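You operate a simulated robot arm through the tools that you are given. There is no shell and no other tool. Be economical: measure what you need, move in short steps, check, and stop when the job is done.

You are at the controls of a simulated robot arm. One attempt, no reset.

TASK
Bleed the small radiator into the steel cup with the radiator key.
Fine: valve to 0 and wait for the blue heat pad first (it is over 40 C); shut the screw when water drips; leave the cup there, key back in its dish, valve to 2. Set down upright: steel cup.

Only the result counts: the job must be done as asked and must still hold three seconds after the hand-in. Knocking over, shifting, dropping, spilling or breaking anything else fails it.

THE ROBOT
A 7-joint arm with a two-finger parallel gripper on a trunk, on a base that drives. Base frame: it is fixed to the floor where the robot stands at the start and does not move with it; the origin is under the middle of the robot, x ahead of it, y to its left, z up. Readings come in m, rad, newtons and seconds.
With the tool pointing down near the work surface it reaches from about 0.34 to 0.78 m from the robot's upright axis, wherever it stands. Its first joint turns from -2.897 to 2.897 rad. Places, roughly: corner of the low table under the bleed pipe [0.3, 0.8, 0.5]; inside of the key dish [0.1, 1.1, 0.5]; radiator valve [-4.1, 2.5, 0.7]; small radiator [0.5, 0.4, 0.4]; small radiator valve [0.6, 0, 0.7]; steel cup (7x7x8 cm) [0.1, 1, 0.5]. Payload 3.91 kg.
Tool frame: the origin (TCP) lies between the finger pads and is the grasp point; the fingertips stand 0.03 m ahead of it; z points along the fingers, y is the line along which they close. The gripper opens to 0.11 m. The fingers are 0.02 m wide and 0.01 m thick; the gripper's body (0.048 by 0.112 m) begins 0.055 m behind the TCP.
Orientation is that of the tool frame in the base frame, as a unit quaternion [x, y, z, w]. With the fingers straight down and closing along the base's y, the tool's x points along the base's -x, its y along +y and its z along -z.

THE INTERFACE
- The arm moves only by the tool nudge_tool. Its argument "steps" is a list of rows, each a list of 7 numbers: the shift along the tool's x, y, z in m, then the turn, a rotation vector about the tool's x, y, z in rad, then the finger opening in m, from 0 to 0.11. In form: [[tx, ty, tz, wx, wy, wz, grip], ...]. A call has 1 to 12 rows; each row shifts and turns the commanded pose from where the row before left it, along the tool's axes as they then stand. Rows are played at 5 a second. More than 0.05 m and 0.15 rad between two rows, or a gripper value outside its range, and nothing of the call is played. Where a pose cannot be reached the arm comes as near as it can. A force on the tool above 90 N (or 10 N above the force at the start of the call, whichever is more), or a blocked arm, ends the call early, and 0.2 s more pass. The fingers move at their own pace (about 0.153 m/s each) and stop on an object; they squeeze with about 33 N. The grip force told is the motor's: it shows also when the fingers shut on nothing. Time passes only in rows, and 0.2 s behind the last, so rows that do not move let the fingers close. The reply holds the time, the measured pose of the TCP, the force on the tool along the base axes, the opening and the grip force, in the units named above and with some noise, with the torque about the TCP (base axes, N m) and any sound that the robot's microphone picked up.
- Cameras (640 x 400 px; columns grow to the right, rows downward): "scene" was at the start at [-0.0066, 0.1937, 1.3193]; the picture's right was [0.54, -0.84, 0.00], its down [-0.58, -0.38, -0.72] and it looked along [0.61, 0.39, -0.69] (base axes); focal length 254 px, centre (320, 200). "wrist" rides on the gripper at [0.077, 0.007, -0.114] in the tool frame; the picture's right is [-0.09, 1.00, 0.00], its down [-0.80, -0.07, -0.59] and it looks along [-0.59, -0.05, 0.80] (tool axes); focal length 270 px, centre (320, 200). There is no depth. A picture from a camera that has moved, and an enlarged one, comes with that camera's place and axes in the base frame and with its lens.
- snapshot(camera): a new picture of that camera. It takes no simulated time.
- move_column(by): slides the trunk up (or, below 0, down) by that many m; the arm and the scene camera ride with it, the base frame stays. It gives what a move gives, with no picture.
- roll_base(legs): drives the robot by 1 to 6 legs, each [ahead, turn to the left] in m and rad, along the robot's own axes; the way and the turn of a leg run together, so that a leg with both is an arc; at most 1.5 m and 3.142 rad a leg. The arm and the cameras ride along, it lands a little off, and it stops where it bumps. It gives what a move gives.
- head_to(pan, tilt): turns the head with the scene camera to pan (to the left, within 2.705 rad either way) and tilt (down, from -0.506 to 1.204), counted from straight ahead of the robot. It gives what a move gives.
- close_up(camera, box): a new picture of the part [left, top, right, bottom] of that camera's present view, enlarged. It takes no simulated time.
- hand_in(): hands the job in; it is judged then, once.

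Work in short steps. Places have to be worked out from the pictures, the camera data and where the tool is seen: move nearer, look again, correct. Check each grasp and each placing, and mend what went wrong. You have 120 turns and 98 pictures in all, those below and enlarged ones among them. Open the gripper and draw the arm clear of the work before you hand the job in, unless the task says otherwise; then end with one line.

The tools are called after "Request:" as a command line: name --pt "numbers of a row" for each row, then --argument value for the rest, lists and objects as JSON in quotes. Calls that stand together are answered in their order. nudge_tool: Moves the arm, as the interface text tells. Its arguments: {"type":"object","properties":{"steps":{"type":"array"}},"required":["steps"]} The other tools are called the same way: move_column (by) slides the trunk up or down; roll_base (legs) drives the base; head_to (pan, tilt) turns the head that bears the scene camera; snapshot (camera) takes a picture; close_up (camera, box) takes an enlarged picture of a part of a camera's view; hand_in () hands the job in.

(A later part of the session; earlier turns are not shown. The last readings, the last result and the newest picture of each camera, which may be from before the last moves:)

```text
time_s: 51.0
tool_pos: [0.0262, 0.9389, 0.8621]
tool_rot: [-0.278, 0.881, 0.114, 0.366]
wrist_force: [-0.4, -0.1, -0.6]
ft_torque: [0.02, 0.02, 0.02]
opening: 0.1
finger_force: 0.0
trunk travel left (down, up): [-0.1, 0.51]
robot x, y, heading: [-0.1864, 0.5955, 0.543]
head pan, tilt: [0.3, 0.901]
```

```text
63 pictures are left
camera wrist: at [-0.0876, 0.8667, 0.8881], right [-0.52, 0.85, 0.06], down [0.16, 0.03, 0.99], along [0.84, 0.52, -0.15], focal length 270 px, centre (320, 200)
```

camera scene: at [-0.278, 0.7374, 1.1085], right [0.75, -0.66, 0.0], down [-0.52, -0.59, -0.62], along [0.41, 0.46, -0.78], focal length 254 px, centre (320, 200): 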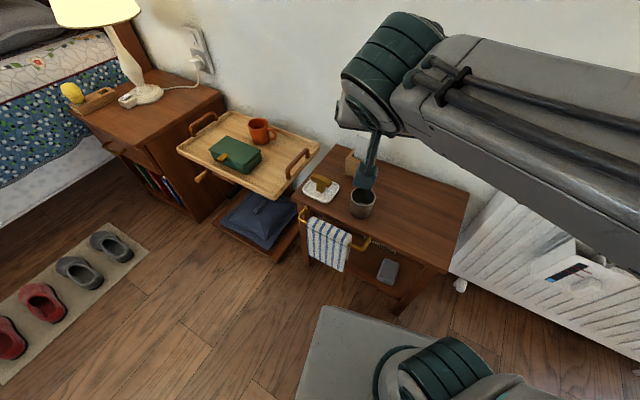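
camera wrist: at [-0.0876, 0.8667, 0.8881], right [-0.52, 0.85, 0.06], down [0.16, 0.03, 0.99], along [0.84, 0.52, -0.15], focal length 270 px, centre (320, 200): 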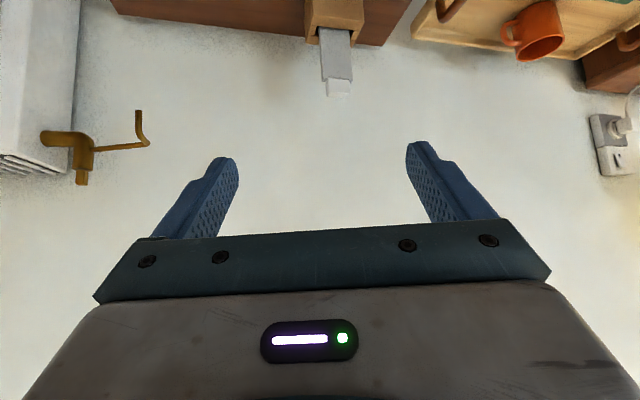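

Tilted pose reached. Now straight down 0.23 m to the pre-grasp point in front of the cup.

Request:
nudge_tool --pt "0.0325 0 0.0325 0 0 0 0.1" --pt "0.0325 0 0.0325 0 0 0 0.1" --pt "0.0325 0 0.0325 0 0 0 0.1" --pt "0.0325 0 0.0325 0 0 0 0.1" --pt "0.0325 0 0.0325 0 0 0 0.1"

Request:
snapshot --camera "scene"

Request:
snapshot --camera "wrist"

```text
time_s: 51.7
tool_pos: [-0.0529, 0.969, 0.7751]
tool_rot: [-0.379, 0.84, 0.162, 0.353]
wrist_force: [-0.4, 0.6, 0.3]
ft_torque: [0.0, 0.02, 0.05]
opening: 0.0998
finger_force: 0.0
trunk travel left (down, up): [-0.1, 0.51]
robot x, y, heading: [-0.1859, 0.5892, 0.546]
head pan, tilt: [0.3, 0.901]
stopped in row 3: the arm was blocked; the commanded pose is now the measured one
```

```text
62 pictures are left
camera scene: at [-0.2781, 0.737, 1.1105], right [0.75, -0.66, 0.0], down [-0.52, -0.59, -0.62], along [0.41, 0.47, -0.78], focal length 254 px, centre (320, 200)
```

scene: 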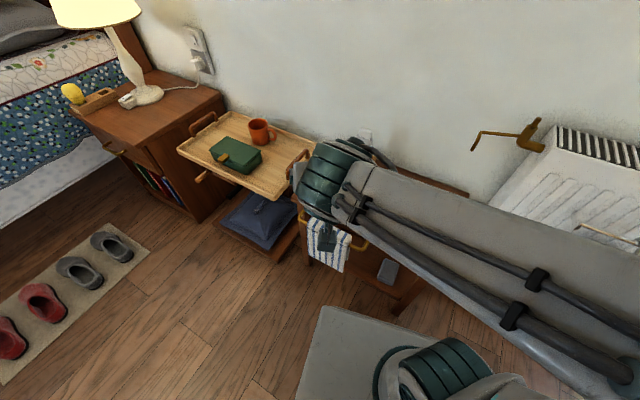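

```text
61 pictures are left
camera wrist: at [-0.1466, 0.8709, 0.7999], right [-0.71, 0.7, 0.07], down [0.14, 0.05, 0.99], along [0.69, 0.71, -0.14], focal length 270 px, centre (320, 200)
```

wrist: 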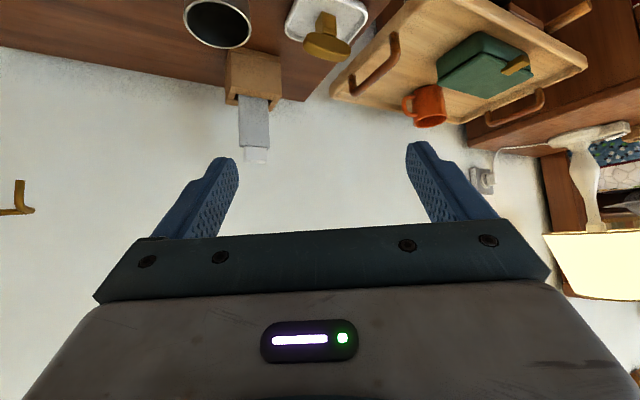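

The wrist got too close to the body (arm blocked in free air, no contact). I raise the column, back the base 0.13 m along its heading, and re-pose the tool.

Request:
move_column --by 0.2

Request:
roll_base --legs '[[-0.13, 0]]'

Request:
nudge_tool --pt "0 0 0.03 0 0 0 0.1" --pt "0 0 0.03 0 0 0 0.1" --pt "0 0 0.03 0 0 0 0.1"

Request:
snapshot --camera "scene"

```text
time_s: 53.9
tool_pos: [-0.0524, 0.9676, 0.9727]
tool_rot: [-0.378, 0.841, 0.16, 0.353]
wrist_force: [-0.7, 0.3, -0.2]
ft_torque: [-0.01, -0.01, -0.01]
opening: 0.1002
finger_force: 0.0
trunk travel left (down, up): [-0.3, 0.31]
robot x, y, heading: [-0.1844, 0.5932, 0.548]
head pan, tilt: [0.3, 0.901]
```

```text
time_s: 55.1
tool_pos: [-0.1603, 0.9028, 0.9732]
tool_rot: [-0.377, 0.841, 0.161, 0.354]
wrist_force: [-0.6, -0.1, -0.4]
ft_torque: [-0.01, 0.01, 0.0]
opening: 0.1
finger_force: 0.0
trunk travel left (down, up): [-0.3, 0.31]
robot x, y, heading: [-0.2946, 0.5305, 0.542]
head pan, tilt: [0.3, 0.901]
```

```text
time_s: 56.0
tool_pos: [-0.1187, 0.9503, 0.9101]
tool_rot: [-0.377, 0.841, 0.161, 0.354]
wrist_force: [-0.2, -0.7, -0.3]
ft_torque: [-0.01, 0.0, -0.01]
opening: 0.0998
finger_force: 0.0
trunk travel left (down, up): [-0.3, 0.31]
robot x, y, heading: [-0.2951, 0.5297, 0.542]
head pan, tilt: [0.3, 0.901]
```

```text
60 pictures are left
camera scene: at [-0.3865, 0.6717, 1.3085], right [0.75, -0.66, 0.0], down [-0.52, -0.59, -0.62], along [0.41, 0.46, -0.78], focal length 254 px, centre (320, 200)
```

scene: 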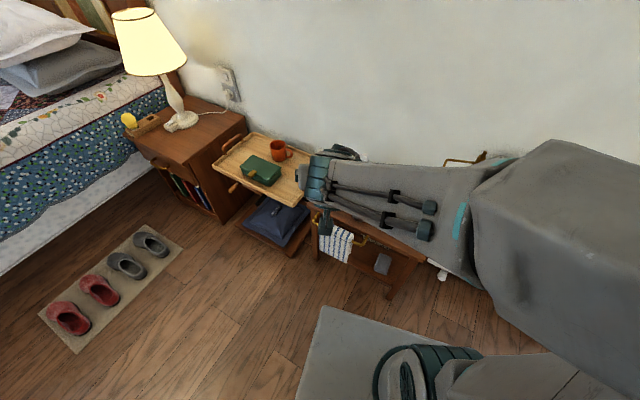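

Now bring the tilted tool toward the front of the cup (keeping azimuth 48°, which is radial to the cup).

Request:
nudge_tool --pt "-0.0044 -0.0343 0.0256 0 0 0 0.1" --pt "-0.0044 -0.0343 0.0256 0 0 0 0.1" --pt "-0.0044 -0.0343 0.0256 0 0 0 0.1" --pt "-0.0044 -0.0343 0.0256 0 0 0 0.1"

Request:
move_column --by -0.22

Request:
snapshot --camera "scene"

Request:
snapshot --camera "wrist"

```text
time_s: 57.0
tool_pos: [0.0438, 0.9226, 0.8493]
tool_rot: [-0.377, 0.841, 0.16, 0.353]
wrist_force: [-0.7, 0.0, 0.6]
ft_torque: [0.01, 0.05, 0.01]
opening: 0.1001
finger_force: 0.0
trunk travel left (down, up): [-0.3, 0.31]
robot x, y, heading: [-0.2927, 0.5283, 0.543]
head pan, tilt: [0.3, 0.901]
```

```text
time_s: 59.3
tool_pos: [0.0433, 0.9225, 0.6296]
tool_rot: [-0.376, 0.841, 0.16, 0.354]
wrist_force: [-0.3, 0.3, -0.3]
ft_torque: [-0.02, 0.03, -0.02]
opening: 0.1
finger_force: 0.0
trunk travel left (down, up): [-0.08, 0.53]
robot x, y, heading: [-0.2962, 0.5304, 0.543]
head pan, tilt: [0.3, 0.901]
```

```text
59 pictures are left
camera scene: at [-0.3864, 0.6718, 1.0886], right [0.75, -0.66, 0.0], down [-0.52, -0.59, -0.62], along [0.41, 0.46, -0.78], focal length 254 px, centre (320, 200)
```

scene: 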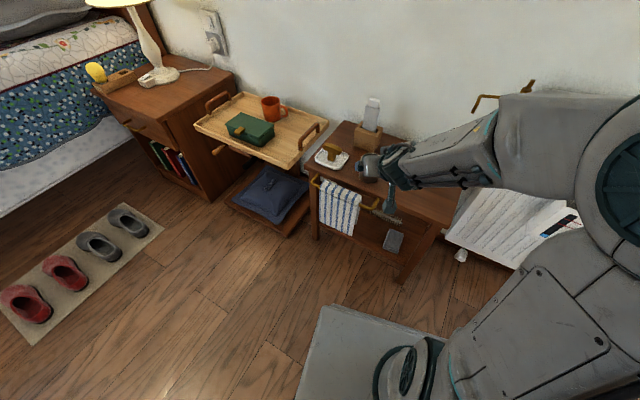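

```text
58 pictures are left
camera wrist: at [-0.0507, 0.8264, 0.6544], right [-0.7, 0.71, 0.07], down [0.14, 0.05, 0.99], along [0.7, 0.7, -0.14], focal length 270 px, centre (320, 200)
```

wrist: 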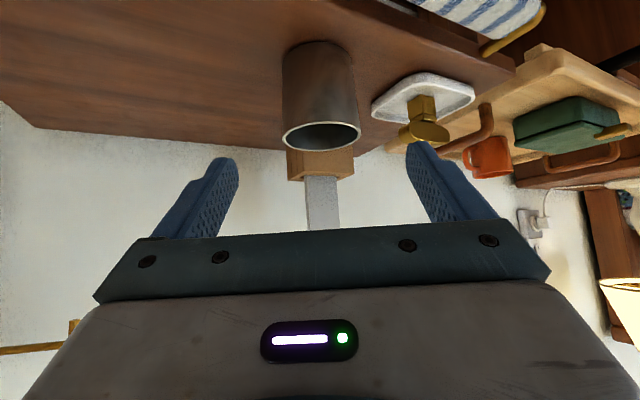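

Cup is centred between the fingers. I advance 0.127 m along the tool and close.

Request:
nudge_tool --pt "0 0.001 0.0423 0 0 0 0.1" --pt "0 0.001 0.0423 0 0 0 0.1" --pt "0 0.001 0.0423 0 0 0 0.1"

Request:
snapshot --camera "wrist"

```text
time_s: 60.1
tool_pos: [0.1006, 0.9888, 0.5426]
tool_rot: [-0.377, 0.841, 0.16, 0.353]
wrist_force: [0.7, 0.8, 0.5]
ft_torque: [0.02, -0.02, -0.01]
opening: 0.1
finger_force: 0.0
trunk travel left (down, up): [-0.08, 0.53]
robot x, y, heading: [-0.2943, 0.5253, 0.542]
head pan, tilt: [0.3, 0.901]
```

```text
57 pictures are left
camera wrist: at [0.0068, 0.8927, 0.5668], right [-0.7, 0.71, 0.07], down [0.14, 0.05, 0.99], along [0.7, 0.7, -0.14], focal length 270 px, centre (320, 200)
```

wrist: 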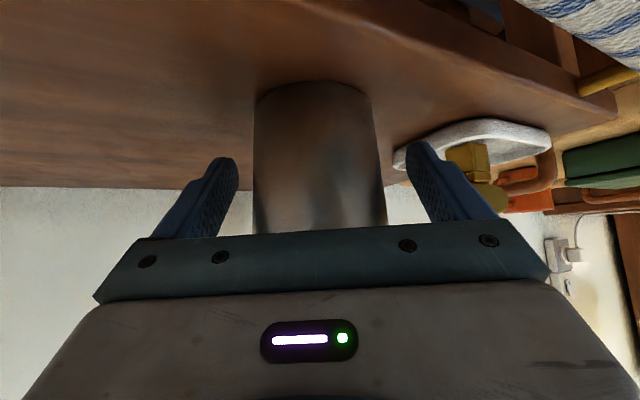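

The cup stands between the fingers without contact. Close and lift 4 cm.

Request:
nudge_tool --pt "0 0 0 0 0 0 0.085" --pt "0 0 0 0 0 0 0.065" --pt "0 0 0 0 0 0 0.055" --pt "0 0 0 0 0 0 0.055"

Request:
nudge_tool --pt "-0.0177 0 -0.0177 0 0 0 0.055" --pt "-0.0177 0 -0.0177 0 0 0 0.055"

Request:
snapshot --camera "wrist"

```text
time_s: 61.1
tool_pos: [0.1013, 0.9899, 0.5425]
tool_rot: [-0.377, 0.841, 0.16, 0.354]
wrist_force: [0.2, 0.7, 1.2]
ft_torque: [0.02, 0.01, 0.0]
opening: 0.0637
finger_force: 33.2
trunk travel left (down, up): [-0.08, 0.53]
robot x, y, heading: [-0.2955, 0.5298, 0.546]
head pan, tilt: [0.3, 0.901]
```

```text
time_s: 61.7
tool_pos: [0.0999, 0.9915, 0.5924]
tool_rot: [-0.378, 0.84, 0.161, 0.354]
wrist_force: [0.6, 0.0, -1.3]
ft_torque: [-0.02, -0.02, 0.01]
opening: 0.0636
finger_force: 33.2
trunk travel left (down, up): [-0.08, 0.53]
robot x, y, heading: [-0.2947, 0.5296, 0.544]
head pan, tilt: [0.3, 0.901]
```

```text
56 pictures are left
camera wrist: at [0.0057, 0.8938, 0.6167], right [-0.7, 0.71, 0.07], down [0.14, 0.05, 0.99], along [0.7, 0.7, -0.14], focal length 270 px, centre (320, 200)
```

wrist: 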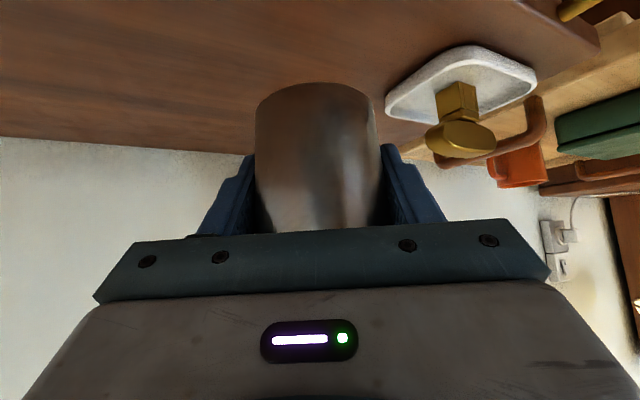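

Cup is held. Carry it at that height to below the spout, then turn the tool azimuth to 30° for clearance.

Request:
nudge_tool --pt "-0.0032 -0.0482 0.0032 0 0 0 0.055" --pt "-0.0032 -0.0482 0.0032 0 0 0 0.055" --pt "-0.0032 -0.0482 0.0032 0 0 0 0.055" --pt "-0.0032 -0.0482 0.0032 0 0 0 0.055" --pt "-0.0032 -0.0482 0.0032 0 0 0 0.055" --pt "0 0 0 0.0767 0 0.0767 0.055" --pt "0 0 0 0.0767 0 0.0767 0.055" --pt "0 0 0 0.0767 0 0.0767 0.055"

Request:
snapshot --camera "wrist"

Request:
snapshot --camera "scene"

```text
time_s: 63.5
tool_pos: [0.2958, 0.8518, 0.5921]
tool_rot: [-0.235, 0.892, 0.102, 0.374]
wrist_force: [-0.7, -1.2, -1.0]
ft_torque: [0.03, 0.04, 0.03]
opening: 0.0637
finger_force: 32.8
trunk travel left (down, up): [-0.08, 0.53]
robot x, y, heading: [-0.2935, 0.5279, 0.541]
head pan, tilt: [0.3, 0.901]
```

```text
55 pictures are left
camera wrist: at [0.1755, 0.7883, 0.6165], right [-0.44, 0.9, 0.07], down [0.16, 0.0, 0.99], along [0.88, 0.45, -0.14], focal length 270 px, centre (320, 200)
```

wrist: 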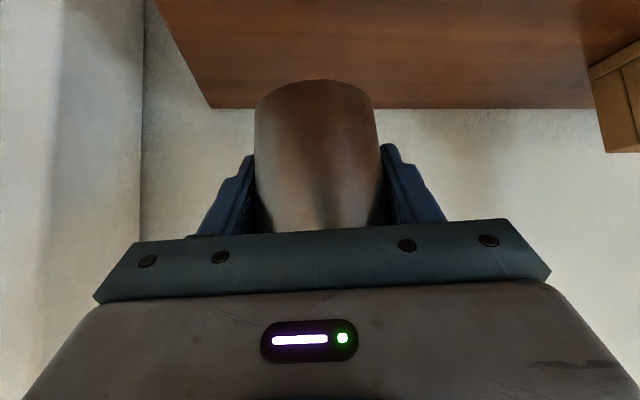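

```text
54 pictures are left
camera scene: at [-0.3863, 0.6716, 1.0886], right [0.75, -0.66, 0.0], down [-0.52, -0.59, -0.62], along [0.41, 0.46, -0.78], focal length 254 px, centre (320, 200)
```

scene: 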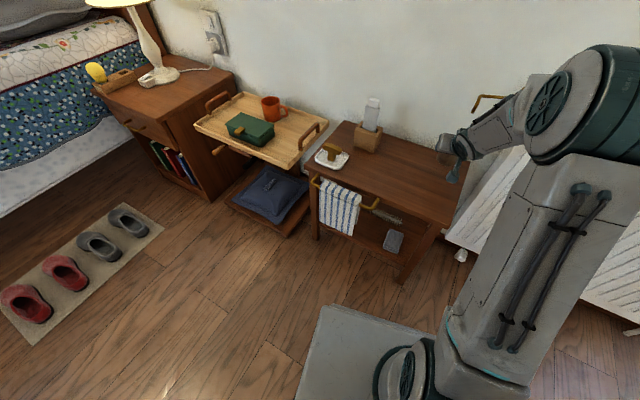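

Request:
close_up --camera "scene" --box '[410, 80, 530, 200]'

```text
3.33 times, centred on (470, 140) of scene
camera zoom: at [-0.3863, 0.6716, 1.0886], right [0.75, -0.66, 0.0], down [-0.52, -0.59, -0.62], along [0.41, 0.46, -0.78], focal length 847 px, centre (-180, 400)
```

zoom: 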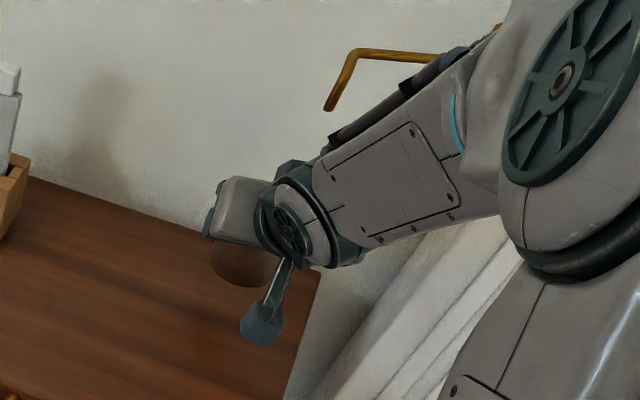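

Spout tip re-measured at (0.30, 0.849): cup (0.296, 0.852) is right beneath. Lower it onto the table.

Request:
nudge_tool --pt "0.0165 0 0.0165 0 0 0 0.055" --pt "0.016 0 0.016 0 0 0 0.055" --pt "0.0025 0 0.0025 0 0 0 0.055"

```text
time_s: 64.3
tool_pos: [0.2991, 0.8522, 0.5446]
tool_rot: [-0.234, 0.891, 0.102, 0.375]
wrist_force: [0.1, -0.6, 7.6]
ft_torque: [0.24, 0.06, -0.01]
opening: 0.0636
finger_force: 33.1
trunk travel left (down, up): [-0.08, 0.53]
robot x, y, heading: [-0.297, 0.5263, 0.546]
head pan, tilt: [0.3, 0.901]
```

Contact felt (7.6 N up). Release and back out along the tool axis.

Request:
nudge_tool --pt "0 0 0 0 0 0 0.068" --pt "0 0 0 0 0 0 0.08" --pt "0 0 0 0 0 0 0.1" --pt "0 0 -0.02 0 0 0 0.1" --pt "0 0 -0.04 0 0 0 0.1" --pt "0 0 -0.04 0 0 0 0.1" --pt "0 0 -0.04 0 0 0 0.1"

Request:
snapshot --camera "wrist"

```text
time_s: 65.9
tool_pos: [0.2081, 0.8, 0.6395]
tool_rot: [-0.235, 0.891, 0.102, 0.374]
wrist_force: [1.2, -0.2, 0.2]
ft_torque: [-0.06, 0.01, 0.01]
opening: 0.1002
finger_force: 0.2
trunk travel left (down, up): [-0.08, 0.53]
robot x, y, heading: [-0.2964, 0.5293, 0.541]
head pan, tilt: [0.3, 0.901]
```

```text
52 pictures are left
camera wrist: at [0.0882, 0.739, 0.6652], right [-0.44, 0.9, 0.07], down [0.16, 0.0, 0.99], along [0.88, 0.45, -0.14], focal length 270 px, centre (320, 200)
```

wrist: 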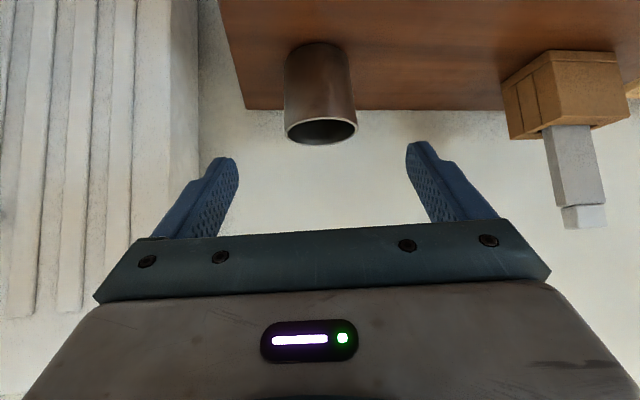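

Cup stands upright under the spout. I back off, raise the column and return the tool to vertical.

Request:
nudge_tool --pt "0 0 -0.04 0 0 0 0.08" --pt "0 0.02 -0.03 0 0 0 0.08"

Request:
move_column --by 0.22

Request:
nudge_tool --pt "0 0 0 0 0.1309 0 0.08" --pt "0 0 0 0 0.1309 0 0.08" --pt "0 0 0 0 0.1309 0 0.08" --pt "0 0 0 0 0.1309 0 0.08" --pt "0 0 0 0 0.1309 0 0.08" --pt "0 0 0 0 0.1309 0 0.08"

Request:
head_to --pan -0.2 --tilt 0.75

Request:
snapshot --camera "scene"

```text
time_s: 66.5
tool_pos: [0.1547, 0.7942, 0.6864]
tool_rot: [-0.236, 0.892, 0.101, 0.373]
wrist_force: [0.5, -0.5, -0.6]
ft_torque: [-0.03, 0.01, -0.03]
opening: 0.0799
finger_force: 0.1
trunk travel left (down, up): [-0.08, 0.53]
robot x, y, heading: [-0.2959, 0.5287, 0.545]
head pan, tilt: [0.3, 0.901]
```

```text
time_s: 68.8
tool_pos: [0.1566, 0.7947, 0.9076]
tool_rot: [-0.236, 0.891, 0.103, 0.374]
wrist_force: [0.1, 0.3, -0.3]
ft_torque: [0.01, -0.02, -0.01]
opening: 0.08
finger_force: 0.0
trunk travel left (down, up): [-0.3, 0.31]
robot x, y, heading: [-0.294, 0.5261, 0.547]
head pan, tilt: [0.3, 0.901]
```

```text
time_s: 70.2
tool_pos: [0.1555, 0.7935, 0.9073]
tool_rot: [-0.256, 0.967, 0.004, 0.003]
wrist_force: [0.1, -0.2, -0.9]
ft_torque: [-0.01, -0.01, -0.01]
opening: 0.0798
finger_force: 0.1
trunk travel left (down, up): [-0.3, 0.31]
robot x, y, heading: [-0.2925, 0.5276, 0.542]
head pan, tilt: [0.3, 0.901]
```

```text
time_s: 71.1
tool_pos: [0.1557, 0.794, 0.9079]
tool_rot: [-0.256, 0.967, 0.005, 0.005]
wrist_force: [0.5, 0.3, 1.0]
ft_torque: [0.0, -0.03, -0.03]
opening: 0.0801
finger_force: 0.1
trunk travel left (down, up): [-0.3, 0.31]
robot x, y, heading: [-0.2967, 0.5265, 0.544]
head pan, tilt: [-0.201, 0.75]
```

```text
51 pictures are left
camera scene: at [-0.3585, 0.6433, 1.3204], right [0.34, -0.94, 0.0], down [-0.64, -0.23, -0.73], along [0.69, 0.25, -0.68], focal length 254 px, centre (320, 200)
```

scene: 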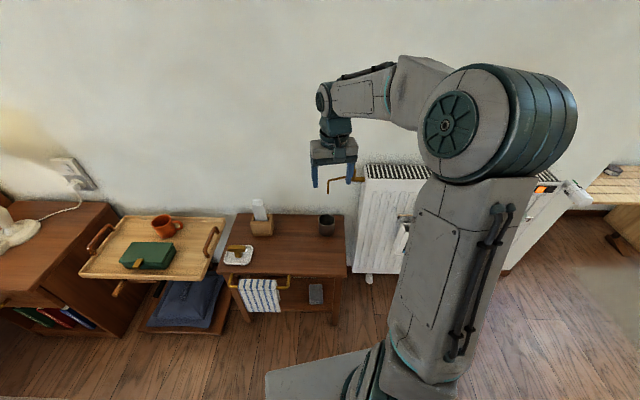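

Cup placed under the spout; pad still orange. While waiting I fetch the key: rotate the tool so the fingers close across the T-bar.

Request:
nudge_tool --pt "0 0 0 0 0 0.1473 0.06" --pt "0 0 0 0 0 0.1473 0.06" --pt "0 0 0 0 0 0.1473 0.06" --pt "0 0 0 0 0 0.1473 0.06" --pt "0 0 0 0 0 0.1473 0.06" --pt "0 0 0 0 0 0.1473 0.06" --pt "0 0 0 0 0 0.1473 0.06" --pt "0 0 0 0 0 0.1473 0.06" --pt "0 0 0 0 0 0.1473 0.06" --pt "0 0 0 0 0 0.1473 0.06" --pt "0 0 0 0 0 0.1473 0.06" --pt "0 0 0 0 0 0.1473 0.06"

```text
time_s: 73.7
tool_pos: [0.1564, 0.7941, 0.9066]
tool_rot: [0.586, 0.81, 0.006, -0.001]
wrist_force: [-0.3, -0.5, -0.4]
ft_torque: [-0.01, 0.0, -0.03]
opening: 0.0602
finger_force: 0.1
trunk travel left (down, up): [-0.3, 0.31]
robot x, y, heading: [-0.2928, 0.5247, 0.545]
head pan, tilt: [-0.201, 0.75]
```

Orientation matches the bar. Move above the dish.

Request:
nudge_tool --pt "0.0428 0.0024 0 0 0 0 0.06" --pt "0.0428 0.0024 0 0 0 0 0.06" --pt "0.0428 0.0024 0 0 0 0 0.06" --pt "0.0428 0.0024 0 0 0 0 0.06" --pt "0.0428 0.0024 0 0 0 0 0.06" --pt "0.0428 0.0024 0 0 0 0 0.06" --pt "0.0428 0.0024 0 0 0 0 0.06" --pt "0.0428 0.0024 0 0 0 0 0.06" --pt "0 0 0.045 0 0 0 0.06" --pt "0 0 0.045 0 0 0 0.06" --pt "0 0 0.045 0 0 0 0.06" --pt "0 0 0.045 0 0 0 0.06"

Request:
snapshot --camera "wrist"

Request:
close_up --camera "scene" --box '[200, 180, 320, 270]'

```text
time_s: 76.3
tool_pos: [0.0657, 1.127, 0.7287]
tool_rot: [0.585, 0.811, 0.005, -0.001]
wrist_force: [0.1, -0.7, 1.0]
ft_torque: [-0.03, -0.02, -0.03]
opening: 0.0599
finger_force: 0.0
trunk travel left (down, up): [-0.3, 0.31]
robot x, y, heading: [-0.2958, 0.5276, 0.544]
head pan, tilt: [-0.201, 0.75]
```

```text
50 pictures are left
camera wrist: at [0.0487, 1.1999, 0.8441], right [0.97, 0.23, 0.01], down [0.18, -0.79, 0.59], along [0.14, -0.57, -0.81], focal length 270 px, centre (320, 200)
```

wrist: 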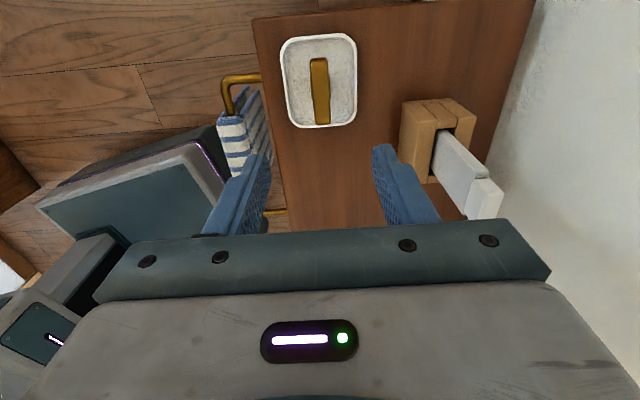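

```text
4.44 times, centred on (260, 225) of scene
camera zoom: at [-0.3586, 0.6433, 1.3205], right [0.34, -0.94, 0.0], down [-0.64, -0.23, -0.73], along [0.69, 0.25, -0.68], focal length 1129 px, centre (587, 89)
```

zoom: 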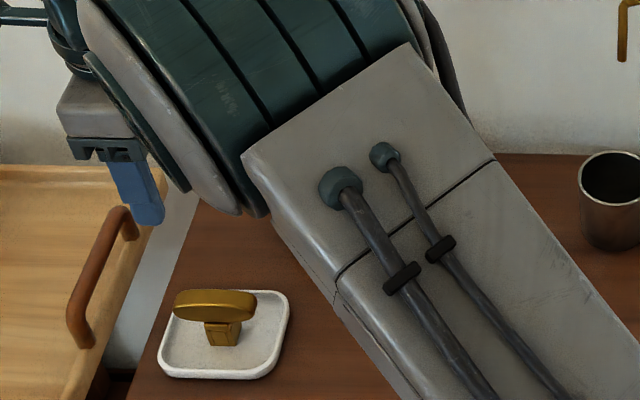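

Bar centre re-measured at (0.066, 1.127), aligned with the tool. Tray handle is lower (z≈0.53), so the camera clears it. Descend to z≈0.552 and close.

Request:
nudge_tool --pt "0 0 0.044 0 0 0 0.05" --pt "0 0 0.044 0 0 0 0.05" --pt "0 0 0.044 0 0 0 0.05" --pt "0 0 0.044 0 0 0 0.05"

Request:
snapshot --camera "wrist"

Request:
close_up --camera "scene" --box '[200, 180, 320, 270]'

```text
time_s: 77.3
tool_pos: [0.0654, 1.1297, 0.5517]
tool_rot: [0.584, 0.812, 0.007, 0.0]
wrist_force: [0.2, 0.2, -0.2]
ft_torque: [0.01, 0.02, -0.01]
opening: 0.0504
finger_force: 0.0
trunk travel left (down, up): [-0.3, 0.31]
robot x, y, heading: [-0.2965, 0.5267, 0.545]
head pan, tilt: [-0.201, 0.75]
```

```text
48 pictures are left
camera wrist: at [0.0482, 1.2032, 0.6671], right [0.97, 0.23, 0.01], down [0.18, -0.79, 0.59], along [0.14, -0.57, -0.81], focal length 270 px, centre (320, 200)
```

wrist: 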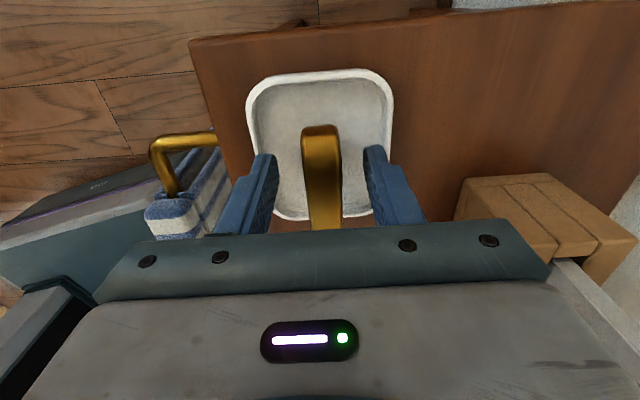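

```text
4.44 times, centred on (260, 225) of scene
camera zoom: at [-0.3586, 0.6432, 1.3205], right [0.34, -0.94, 0.0], down [-0.64, -0.23, -0.73], along [0.69, 0.25, -0.68], focal length 1129 px, centre (587, 89)
```

zoom: 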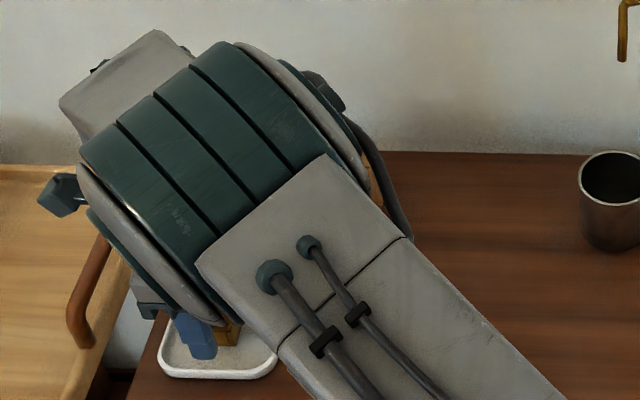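

The bar lies centred between the fingers. Close and check the grip.

Request:
nudge_tool --pt "0 0 0 0 0 0 0.03" --pt "0 0 0 0 0 0 0.01" --pt "0 0 0 0 0 0 0.008" --pt "0 0 0 0 0 0 0.008"

Request:
nudge_tool --pt "0 0 -0.02 0 0 0 0.008" --pt "0 0 -0.04 0 0 0 0.008" --pt "0 0 -0.04 0 0 0 0.008"

Request:
snapshot --camera "wrist"

Request:
snapshot --camera "scene"

```text
time_s: 78.3
tool_pos: [0.0658, 1.1291, 0.5534]
tool_rot: [0.584, 0.812, 0.007, -0.001]
wrist_force: [0.4, -0.8, -0.5]
ft_torque: [0.0, -0.03, 0.0]
opening: 0.0215
finger_force: 32.8
trunk travel left (down, up): [-0.3, 0.31]
robot x, y, heading: [-0.2938, 0.5238, 0.545]
head pan, tilt: [-0.201, 0.75]
```

```text
time_s: 79.1
tool_pos: [0.068, 1.1278, 0.6539]
tool_rot: [0.584, 0.812, 0.007, -0.001]
wrist_force: [0.8, 0.6, 0.0]
ft_torque: [-0.02, -0.04, 0.03]
opening: 0.0213
finger_force: 33.2
trunk travel left (down, up): [-0.3, 0.31]
robot x, y, heading: [-0.2966, 0.5284, 0.544]
head pan, tilt: [-0.201, 0.75]
```

```text
46 pictures are left
camera wrist: at [0.0498, 1.2015, 0.7686], right [0.97, 0.23, 0.01], down [0.18, -0.79, 0.59], along [0.14, -0.57, -0.81], focal length 270 px, centre (320, 200)
```

wrist: 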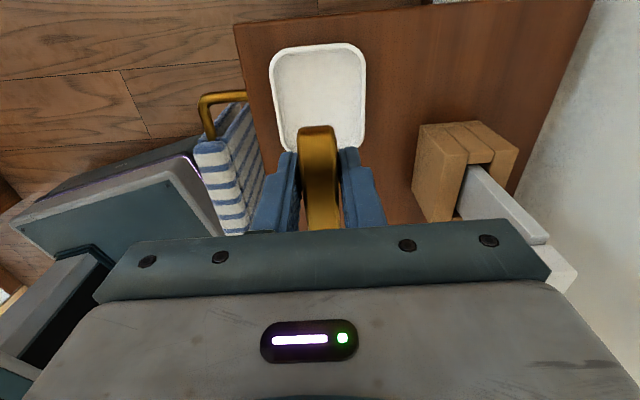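

```text
45 pictures are left
camera scene: at [-0.3585, 0.6435, 1.3203], right [0.34, -0.94, 0.0], down [-0.64, -0.23, -0.73], along [0.69, 0.25, -0.68], focal length 254 px, centre (320, 200)
```

scene: 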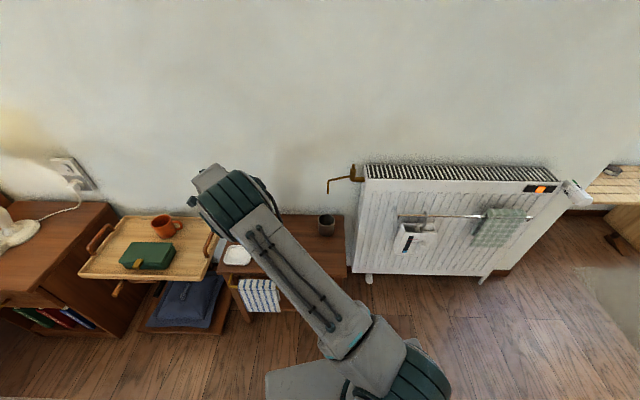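

Key is held, dish empty. With the arm out of the way I zoom on the spindle for position and square orientation.

Request:
close_up --camera "scene" --box '[320, 155, 384, 195]'

Request:
close_up --camera "scene" --box '[500, 165, 600, 225]'

```text
10.00 times, centred on (352, 175) of scene
camera zoom: at [-0.3585, 0.6435, 1.3203], right [0.34, -0.94, 0.0], down [-0.64, -0.23, -0.73], along [0.69, 0.25, -0.68], focal length 2540 px, centre (0, 450)
```

zoom: 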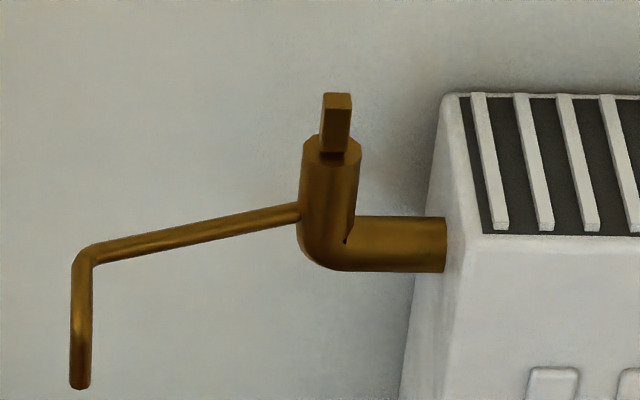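

```text
6.40 times, centred on (550, 195) of scene
camera zoom: at [-0.3585, 0.6435, 1.3203], right [0.34, -0.94, 0.0], down [-0.64, -0.23, -0.73], along [0.69, 0.25, -0.68], focal length 1625 px, centre (-1152, 232)
```

zoom: 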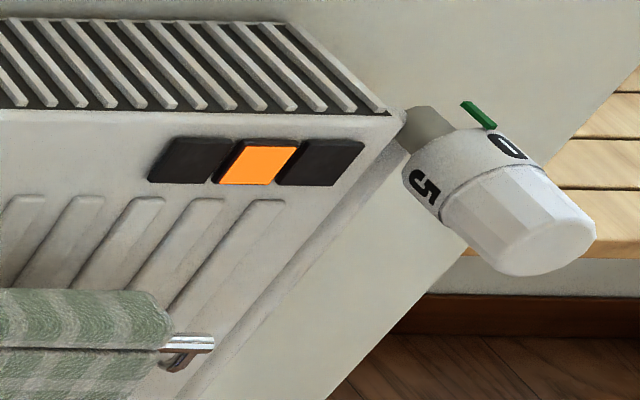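

The valve still reads 0 from this side too. Spindle top confirmed at (0.388, 0.786, 0.794), its square aligned with the wall. I raise the key and carry it above the spindle.

Request:
nudge_tool --pt "0 0 -0.048 0 0 0 0.008" --pt "0 0 -0.048 0 0 0 0.008" --pt "0 0 -0.048 0 0 0 0.008" --pt "0 0 -0.048 0 0 0 0.008" --pt "0 0 -0.048 0 0 0 0.008" --pt "0 0 -0.04 0 0 0 0.008"

Request:
nudge_tool --pt "-0.0425 0.0196 0 0 0 0 0.008" --pt "-0.0425 0.0196 0 0 0 0 0.008" --pt "-0.0425 0.0196 0 0 0 0 0.008" --pt "-0.0425 0.0196 0 0 0 0 0.008" --pt "-0.0425 0.0196 0 0 0 0 0.008" --pt "-0.0425 0.0196 0 0 0 0 0.008" --pt "-0.0425 0.0196 0 0 0 0 0.008" --pt "-0.0425 0.0196 0 0 0 0 0.008" --pt "-0.0425 0.0196 0 0 0 0 0.008" --pt "-0.0425 0.0196 0 0 0 0 0.008"

Request:
snapshot --camera "scene"

Request:
snapshot --camera "wrist"

```text
time_s: 80.5
tool_pos: [0.0637, 1.1259, 0.9333]
tool_rot: [0.584, 0.812, 0.006, -0.001]
wrist_force: [0.1, 0.3, -0.6]
ft_torque: [0.01, -0.02, -0.02]
opening: 0.0215
finger_force: 33.3
trunk travel left (down, up): [-0.3, 0.31]
robot x, y, heading: [-0.2938, 0.5258, 0.544]
head pan, tilt: [-0.201, 0.75]
```

```text
time_s: 82.7
tool_pos: [0.3847, 0.7846, 0.9326]
tool_rot: [0.583, 0.812, 0.004, -0.001]
wrist_force: [-19.6, -1.1, -5.2]
ft_torque: [0.03, -0.72, -0.18]
opening: 0.0215
finger_force: 33.1
trunk travel left (down, up): [-0.3, 0.31]
robot x, y, heading: [-0.2922, 0.5281, 0.543]
head pan, tilt: [-0.201, 0.75]
```

```text
42 pictures are left
camera scene: at [-0.3606, 0.6433, 1.3202], right [0.34, -0.94, 0.0], down [-0.64, -0.23, -0.73], along [0.69, 0.25, -0.68], focal length 254 px, centre (320, 200)
```

scene: 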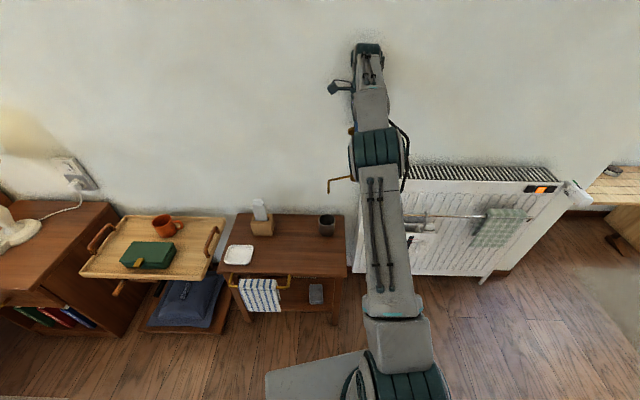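

```text
41 pictures are left
camera wrist: at [0.3667, 0.858, 1.046], right [0.97, 0.23, 0.01], down [0.19, -0.79, 0.59], along [0.14, -0.57, -0.81], focal length 270 px, centre (320, 200)
```

wrist: 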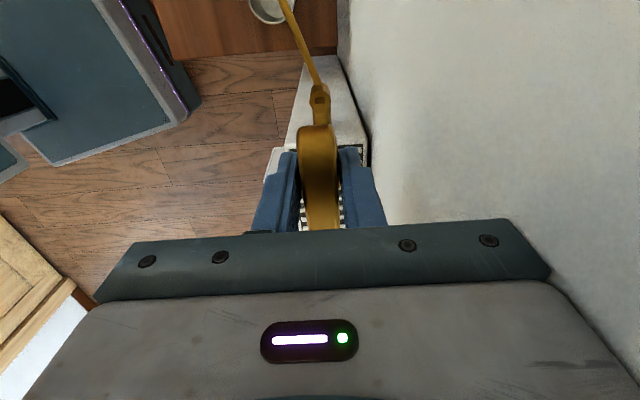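

The wrist force (−20 N in x) shows the gripper body touching the wall: an upright grip here leaves no room to turn. I'll return the key to the dish and regrip it with the tool leaned 45° in the bar's plane so the hand stays off the wall. First go back.

Request:
nudge_tool --pt "0.0 -0.01 0 0 0 0 0.008" --pt "0.0425 -0.0186 0 0 0 0 0.008" --pt "0.0425 -0.0186 0 0 0 0 0.008" --pt "0.0425 -0.0186 0 0 0 0 0.008" --pt "0.0425 -0.0186 0 0 0 0 0.008" --pt "0.0425 -0.0186 0 0 0 0 0.008" --pt "0.0425 -0.0186 0 0 0 0 0.008" --pt "0.0425 -0.0186 0 0 0 0 0.008" --pt "0.0425 -0.0186 0 0 0 0 0.008" --pt "0.0425 -0.0186 0 0 0 0 0.008" --pt "0.0425 -0.0186 0 0 0 0 0.008"

```text
time_s: 85.1
tool_pos: [0.0645, 1.1257, 0.9358]
tool_rot: [0.584, 0.812, 0.006, -0.001]
wrist_force: [-0.2, -1.0, -0.6]
ft_torque: [0.02, -0.02, -0.01]
opening: 0.0215
finger_force: 33.5
trunk travel left (down, up): [-0.3, 0.31]
robot x, y, heading: [-0.2954, 0.5277, 0.546]
head pan, tilt: [-0.201, 0.75]
```

Back above the dish; the tool's slight tilt brings the right offset on the way down. Descend to just above contact.

Request:
nudge_tool --pt "0 0 0.047 0 0 0 0.008" --pt "0 0 0.047 0 0 0 0.008" --pt "0 0 0.047 0 0 0 0.008" --pt "0 0 0.047 0 0 0 0.008" --pt "0 0 0.047 0 0 0 0.008" --pt "0 0 0.047 0 0 0 0.008" --pt "0 0 0.047 0 0 0 0.008" --pt "0 0 0.045 0 0 0 0.008"

Request:
snapshot --camera "wrist"

```text
time_s: 86.9
tool_pos: [0.0686, 1.1258, 0.5595]
tool_rot: [0.585, 0.811, 0.007, -0.001]
wrist_force: [-0.9, -0.2, -0.7]
ft_torque: [0.03, 0.01, 0.02]
opening: 0.0214
finger_force: 33.0
trunk travel left (down, up): [-0.3, 0.31]
robot x, y, heading: [-0.2958, 0.5286, 0.547]
head pan, tilt: [-0.201, 0.75]
```

```text
40 pictures are left
camera wrist: at [0.0501, 1.199, 0.6737], right [0.97, 0.23, 0.01], down [0.18, -0.79, 0.59], along [0.14, -0.57, -0.81], focal length 270 px, centre (320, 200)
```

wrist: 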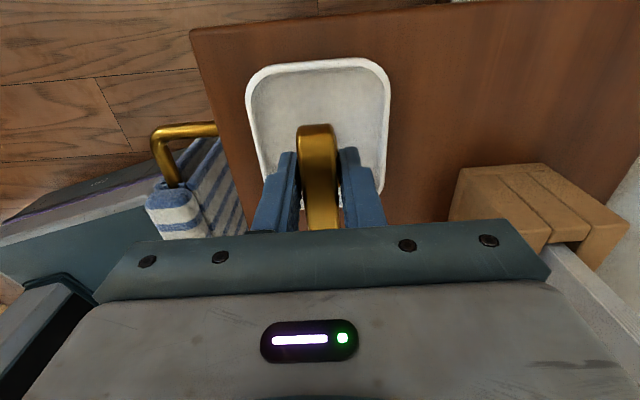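

Lower the last 6 mm to contact, then release and rise.

Request:
nudge_tool --pt "0 0 0.004 0 0 0 0.008" --pt "0 0 0.002 0 0 0 0.008" --pt "0 0 0 0 0 0 0.008"

```text
time_s: 87.7
tool_pos: [0.0687, 1.1286, 0.5544]
tool_rot: [0.584, 0.812, 0.006, -0.002]
wrist_force: [0.5, 0.1, -1.3]
ft_torque: [0.01, -0.04, 0.03]
opening: 0.0215
finger_force: 33.0
trunk travel left (down, up): [-0.3, 0.31]
robot x, y, heading: [-0.2932, 0.5274, 0.543]
head pan, tilt: [-0.201, 0.75]
```

Request:
nudge_tool --pt "0 0 0.0015 0 0 0 0.008" --pt "0 0 0.001 0 0 0 0.008" --pt "0 0 0 0 0 0 0.008"

```text
time_s: 88.5
tool_pos: [0.0683, 1.1279, 0.5531]
tool_rot: [0.585, 0.811, 0.006, 0.0]
wrist_force: [-0.8, -2.8, 6.1]
ft_torque: [-0.13, 0.06, 0.02]
opening: 0.0215
finger_force: 32.6
trunk travel left (down, up): [-0.3, 0.31]
robot x, y, heading: [-0.2952, 0.5268, 0.541]
head pan, tilt: [-0.201, 0.75]
```

Contact at 6 N. Open and rise.

Request:
nudge_tool --pt "0 0 0 0 0 0 0.03" --pt "0 0 0 0 0 0 0.05" --pt "0 0 -0.02 0 0 0 0.05" --pt "0 0 -0.045 0 0 0 0.05" --pt "0 0 -0.045 0 0 0 0.05" --pt "0 0 -0.045 0 0 0 0.05" --pt "0 0 -0.045 0 0 0 0.05" --pt "0 0 -0.045 0 0 0 0.05" --pt "0 0 -0.045 0 0 0 0.05"

Request:
snapshot --camera "wrist"

```text
time_s: 90.5
tool_pos: [0.0676, 1.1261, 0.8403]
tool_rot: [0.584, 0.811, 0.006, -0.001]
wrist_force: [-0.6, 0.6, -0.4]
ft_torque: [0.02, 0.03, 0.01]
opening: 0.0504
finger_force: 0.0
trunk travel left (down, up): [-0.3, 0.31]
robot x, y, heading: [-0.296, 0.5254, 0.539]
head pan, tilt: [-0.201, 0.75]
```

```text
39 pictures are left
camera wrist: at [0.0494, 1.2002, 0.9548], right [0.97, 0.23, 0.01], down [0.18, -0.79, 0.59], along [0.14, -0.57, -0.81], focal length 270 px, centre (320, 200)
```

wrist: 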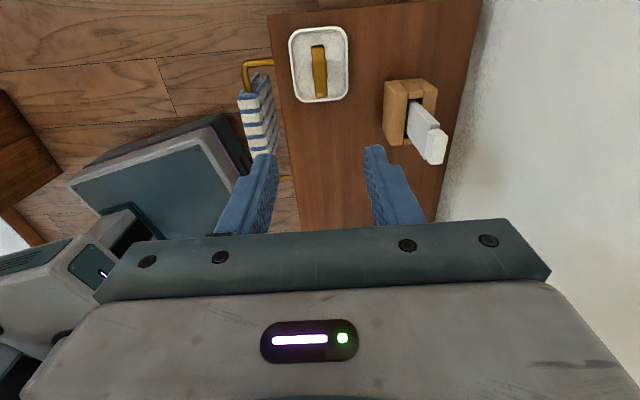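

Key stands upright in the dish at (0.068, 1.128). I roll the tool half a turn back (camera to the other side, wrist near neutral), then lean it 45° in the bar's plane.

Request:
nudge_tool --pt "0 0 0 0 0 -0.1428 0.05" --pt "0 0 0 0 0 -0.1428 0.05" --pt "0 0 0 0 0 -0.1428 0.05" --pt "0 0 0 0 0 -0.1428 0.05" --pt "0 0 0 0 0 -0.1428 0.05" --pt "0 0 0 0 0 -0.1428 0.05" --pt "0 0 0 0 0 -0.1428 0.05" --pt "0 0 0 0 0 -0.1428 0.05" --pt "0 0 0 0 0 -0.1428 0.05" --pt "0 0 0 0 0 -0.1428 0.05" --pt "0 0 0 0 0 -0.1428 0.05"

Request:
nudge_tool --pt "0 0 0 0 0 -0.1428 0.05" --pt "0 0 0 0 0 -0.1428 0.05" --pt "0 0 0 0 0 -0.1428 0.05" --pt "0 0 0 0 0 -0.1428 0.05" --pt "0 0 0 0 0 -0.1428 0.05" --pt "0 0 0 0 0 -0.1428 0.05" --pt "0 0 0 0 0 -0.1428 0.05" --pt "0 0 0 0 0 -0.1428 0.05" --pt "0 0 0 0 0 -0.1428 0.05" --pt "0 0 0 0 0 -0.1428 0.05" --pt "0 0 0 0 0 -0.1428 0.05"

Request:
nudge_tool --pt "0 0 0 0 -0.1309 0 0.05" --pt "0 0 0 0 -0.1309 0 0.05" --pt "0 0 0 0 -0.1309 0 0.05" --pt "0 0 0 0 -0.1309 0 0.05" --pt "0 0 0 0 -0.1309 0 0.05" --pt "0 0 0 0 -0.1309 0 0.05"

Request:
snapshot --camera "scene"

```text
time_s: 92.9
tool_pos: [0.0656, 1.1273, 0.8413]
tool_rot: [-0.162, 0.987, 0.005, 0.003]
wrist_force: [-0.4, 0.7, 0.3]
ft_torque: [-0.02, 0.01, 0.04]
opening: 0.0499
finger_force: 0.1
trunk travel left (down, up): [-0.3, 0.31]
robot x, y, heading: [-0.2939, 0.5314, 0.544]
head pan, tilt: [-0.201, 0.75]
```

```text
time_s: 95.3
tool_pos: [0.0656, 1.1264, 0.843]
tool_rot: [0.813, -0.583, -0.001, -0.006]
wrist_force: [0.4, 0.3, -0.1]
ft_torque: [-0.02, -0.01, -0.03]
opening: 0.0499
finger_force: 0.1
trunk travel left (down, up): [-0.3, 0.31]
robot x, y, heading: [-0.2919, 0.5316, 0.545]
head pan, tilt: [-0.201, 0.75]
```

```text
time_s: 96.7
tool_pos: [0.0675, 1.125, 0.8435]
tool_rot: [0.749, -0.538, -0.311, -0.23]
wrist_force: [-0.3, 0.0, -0.3]
ft_torque: [-0.03, 0.01, 0.0]
opening: 0.0501
finger_force: 0.0
trunk travel left (down, up): [-0.3, 0.31]
robot x, y, heading: [-0.2956, 0.5251, 0.546]
head pan, tilt: [-0.201, 0.75]
```

```text
38 pictures are left
camera scene: at [-0.3585, 0.6433, 1.3205], right [0.34, -0.94, 0.0], down [-0.64, -0.23, -0.73], along [0.69, 0.25, -0.68], focal length 254 px, centre (320, 200)
```

scene: 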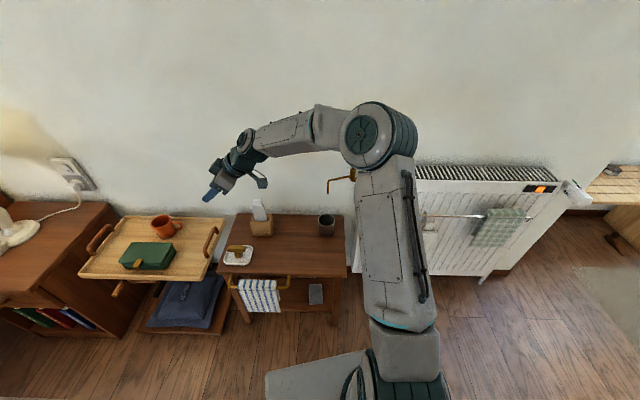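

The lean works. Descend vertically most of the way, then look.

Request:
nudge_tool --pt "0.0343 0 0.0342 0 0 0 0.05" --pt "0.0343 0 0.0342 0 0 0 0.05" --pt "0.0343 0 0.0342 0 0 0 0.05" --pt "0.0343 0 0.0342 0 0 0 0.05"

Request:
snapshot --camera "wrist"

Request:
close_up --camera "scene" --box '[180, 160, 340, 280]'

```text
time_s: 97.7
tool_pos: [0.0665, 1.1263, 0.647]
tool_rot: [0.75, -0.538, -0.31, -0.229]
wrist_force: [-0.1, 0.1, 0.1]
ft_torque: [-0.04, -0.02, -0.01]
opening: 0.0501
finger_force: 0.1
trunk travel left (down, up): [-0.3, 0.31]
robot x, y, heading: [-0.2921, 0.5316, 0.544]
head pan, tilt: [-0.201, 0.75]
```

```text
37 pictures are left
camera wrist: at [0.103, 0.9958, 0.6724], right [-0.97, -0.26, 0.05], down [0.01, 0.15, 0.99], along [-0.26, 0.96, -0.14], focal length 270 px, centre (320, 200)
```

wrist: 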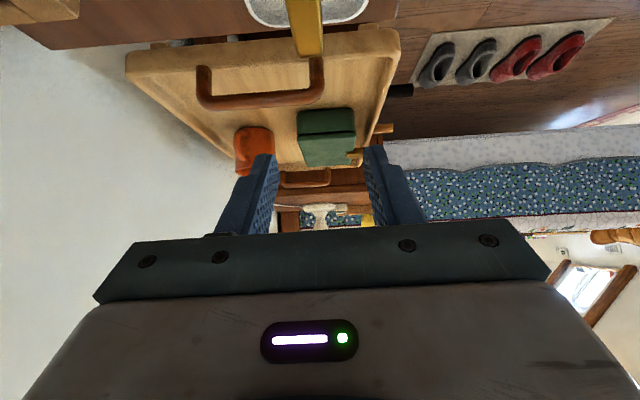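

```text
3.33 times, centred on (260, 220) of scene
camera zoom: at [-0.3587, 0.6432, 1.3205], right [0.34, -0.94, 0.0], down [-0.64, -0.23, -0.73], along [0.69, 0.25, -0.68], focal length 847 px, centre (520, 133)
```

zoom: 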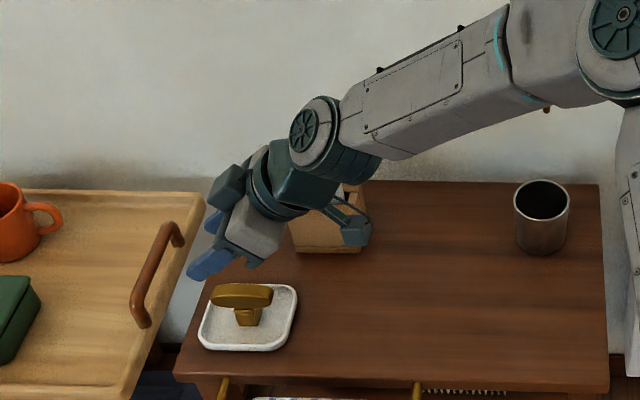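

Lateral alignment agrees with the numbers. Lower the last two steps and close.

Request:
nudge_tool --pt "0.0333 0 0.0333 0 0 0 0.05" --pt "0.0333 0 0.0333 0 0 0 0.05" --pt "0 0 0 0 0 0 0.05"

Request:
nudge_tool --pt "0 0 0 0 0 0 0.03" --pt "0 0 0 0 0 0 0.01" --pt "0 0 0 0 0 0 0.008" --pt "0 0 0 0 0 0 0.008"

Request:
snapshot --camera "wrist"

```text
time_s: 98.5
tool_pos: [0.0687, 1.1284, 0.5551]
tool_rot: [0.749, -0.539, -0.31, -0.231]
wrist_force: [0.0, -0.4, -0.1]
ft_torque: [0.0, -0.03, -0.01]
opening: 0.05
finger_force: 0.0
trunk travel left (down, up): [-0.3, 0.31]
robot x, y, heading: [-0.2923, 0.5271, 0.545]
head pan, tilt: [-0.201, 0.75]
```

```text
time_s: 99.5
tool_pos: [0.0657, 1.129, 0.5558]
tool_rot: [0.749, -0.537, -0.312, -0.229]
wrist_force: [-0.7, 0.4, 0.3]
ft_torque: [-0.02, 0.01, -0.03]
opening: 0.0177
finger_force: 32.7
trunk travel left (down, up): [-0.3, 0.31]
robot x, y, heading: [-0.2936, 0.5278, 0.543]
head pan, tilt: [-0.201, 0.75]
```

```text
35 pictures are left
camera wrist: at [0.1044, 0.9974, 0.5794], right [-0.96, -0.26, 0.05], down [0.02, 0.15, 0.99], along [-0.26, 0.95, -0.14], focal length 270 px, centre (320, 200)
```

wrist: 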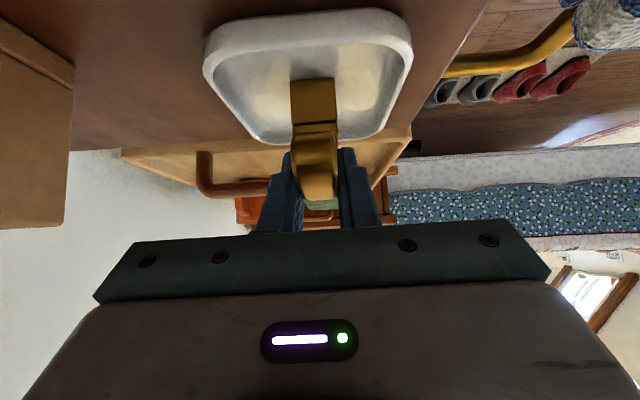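

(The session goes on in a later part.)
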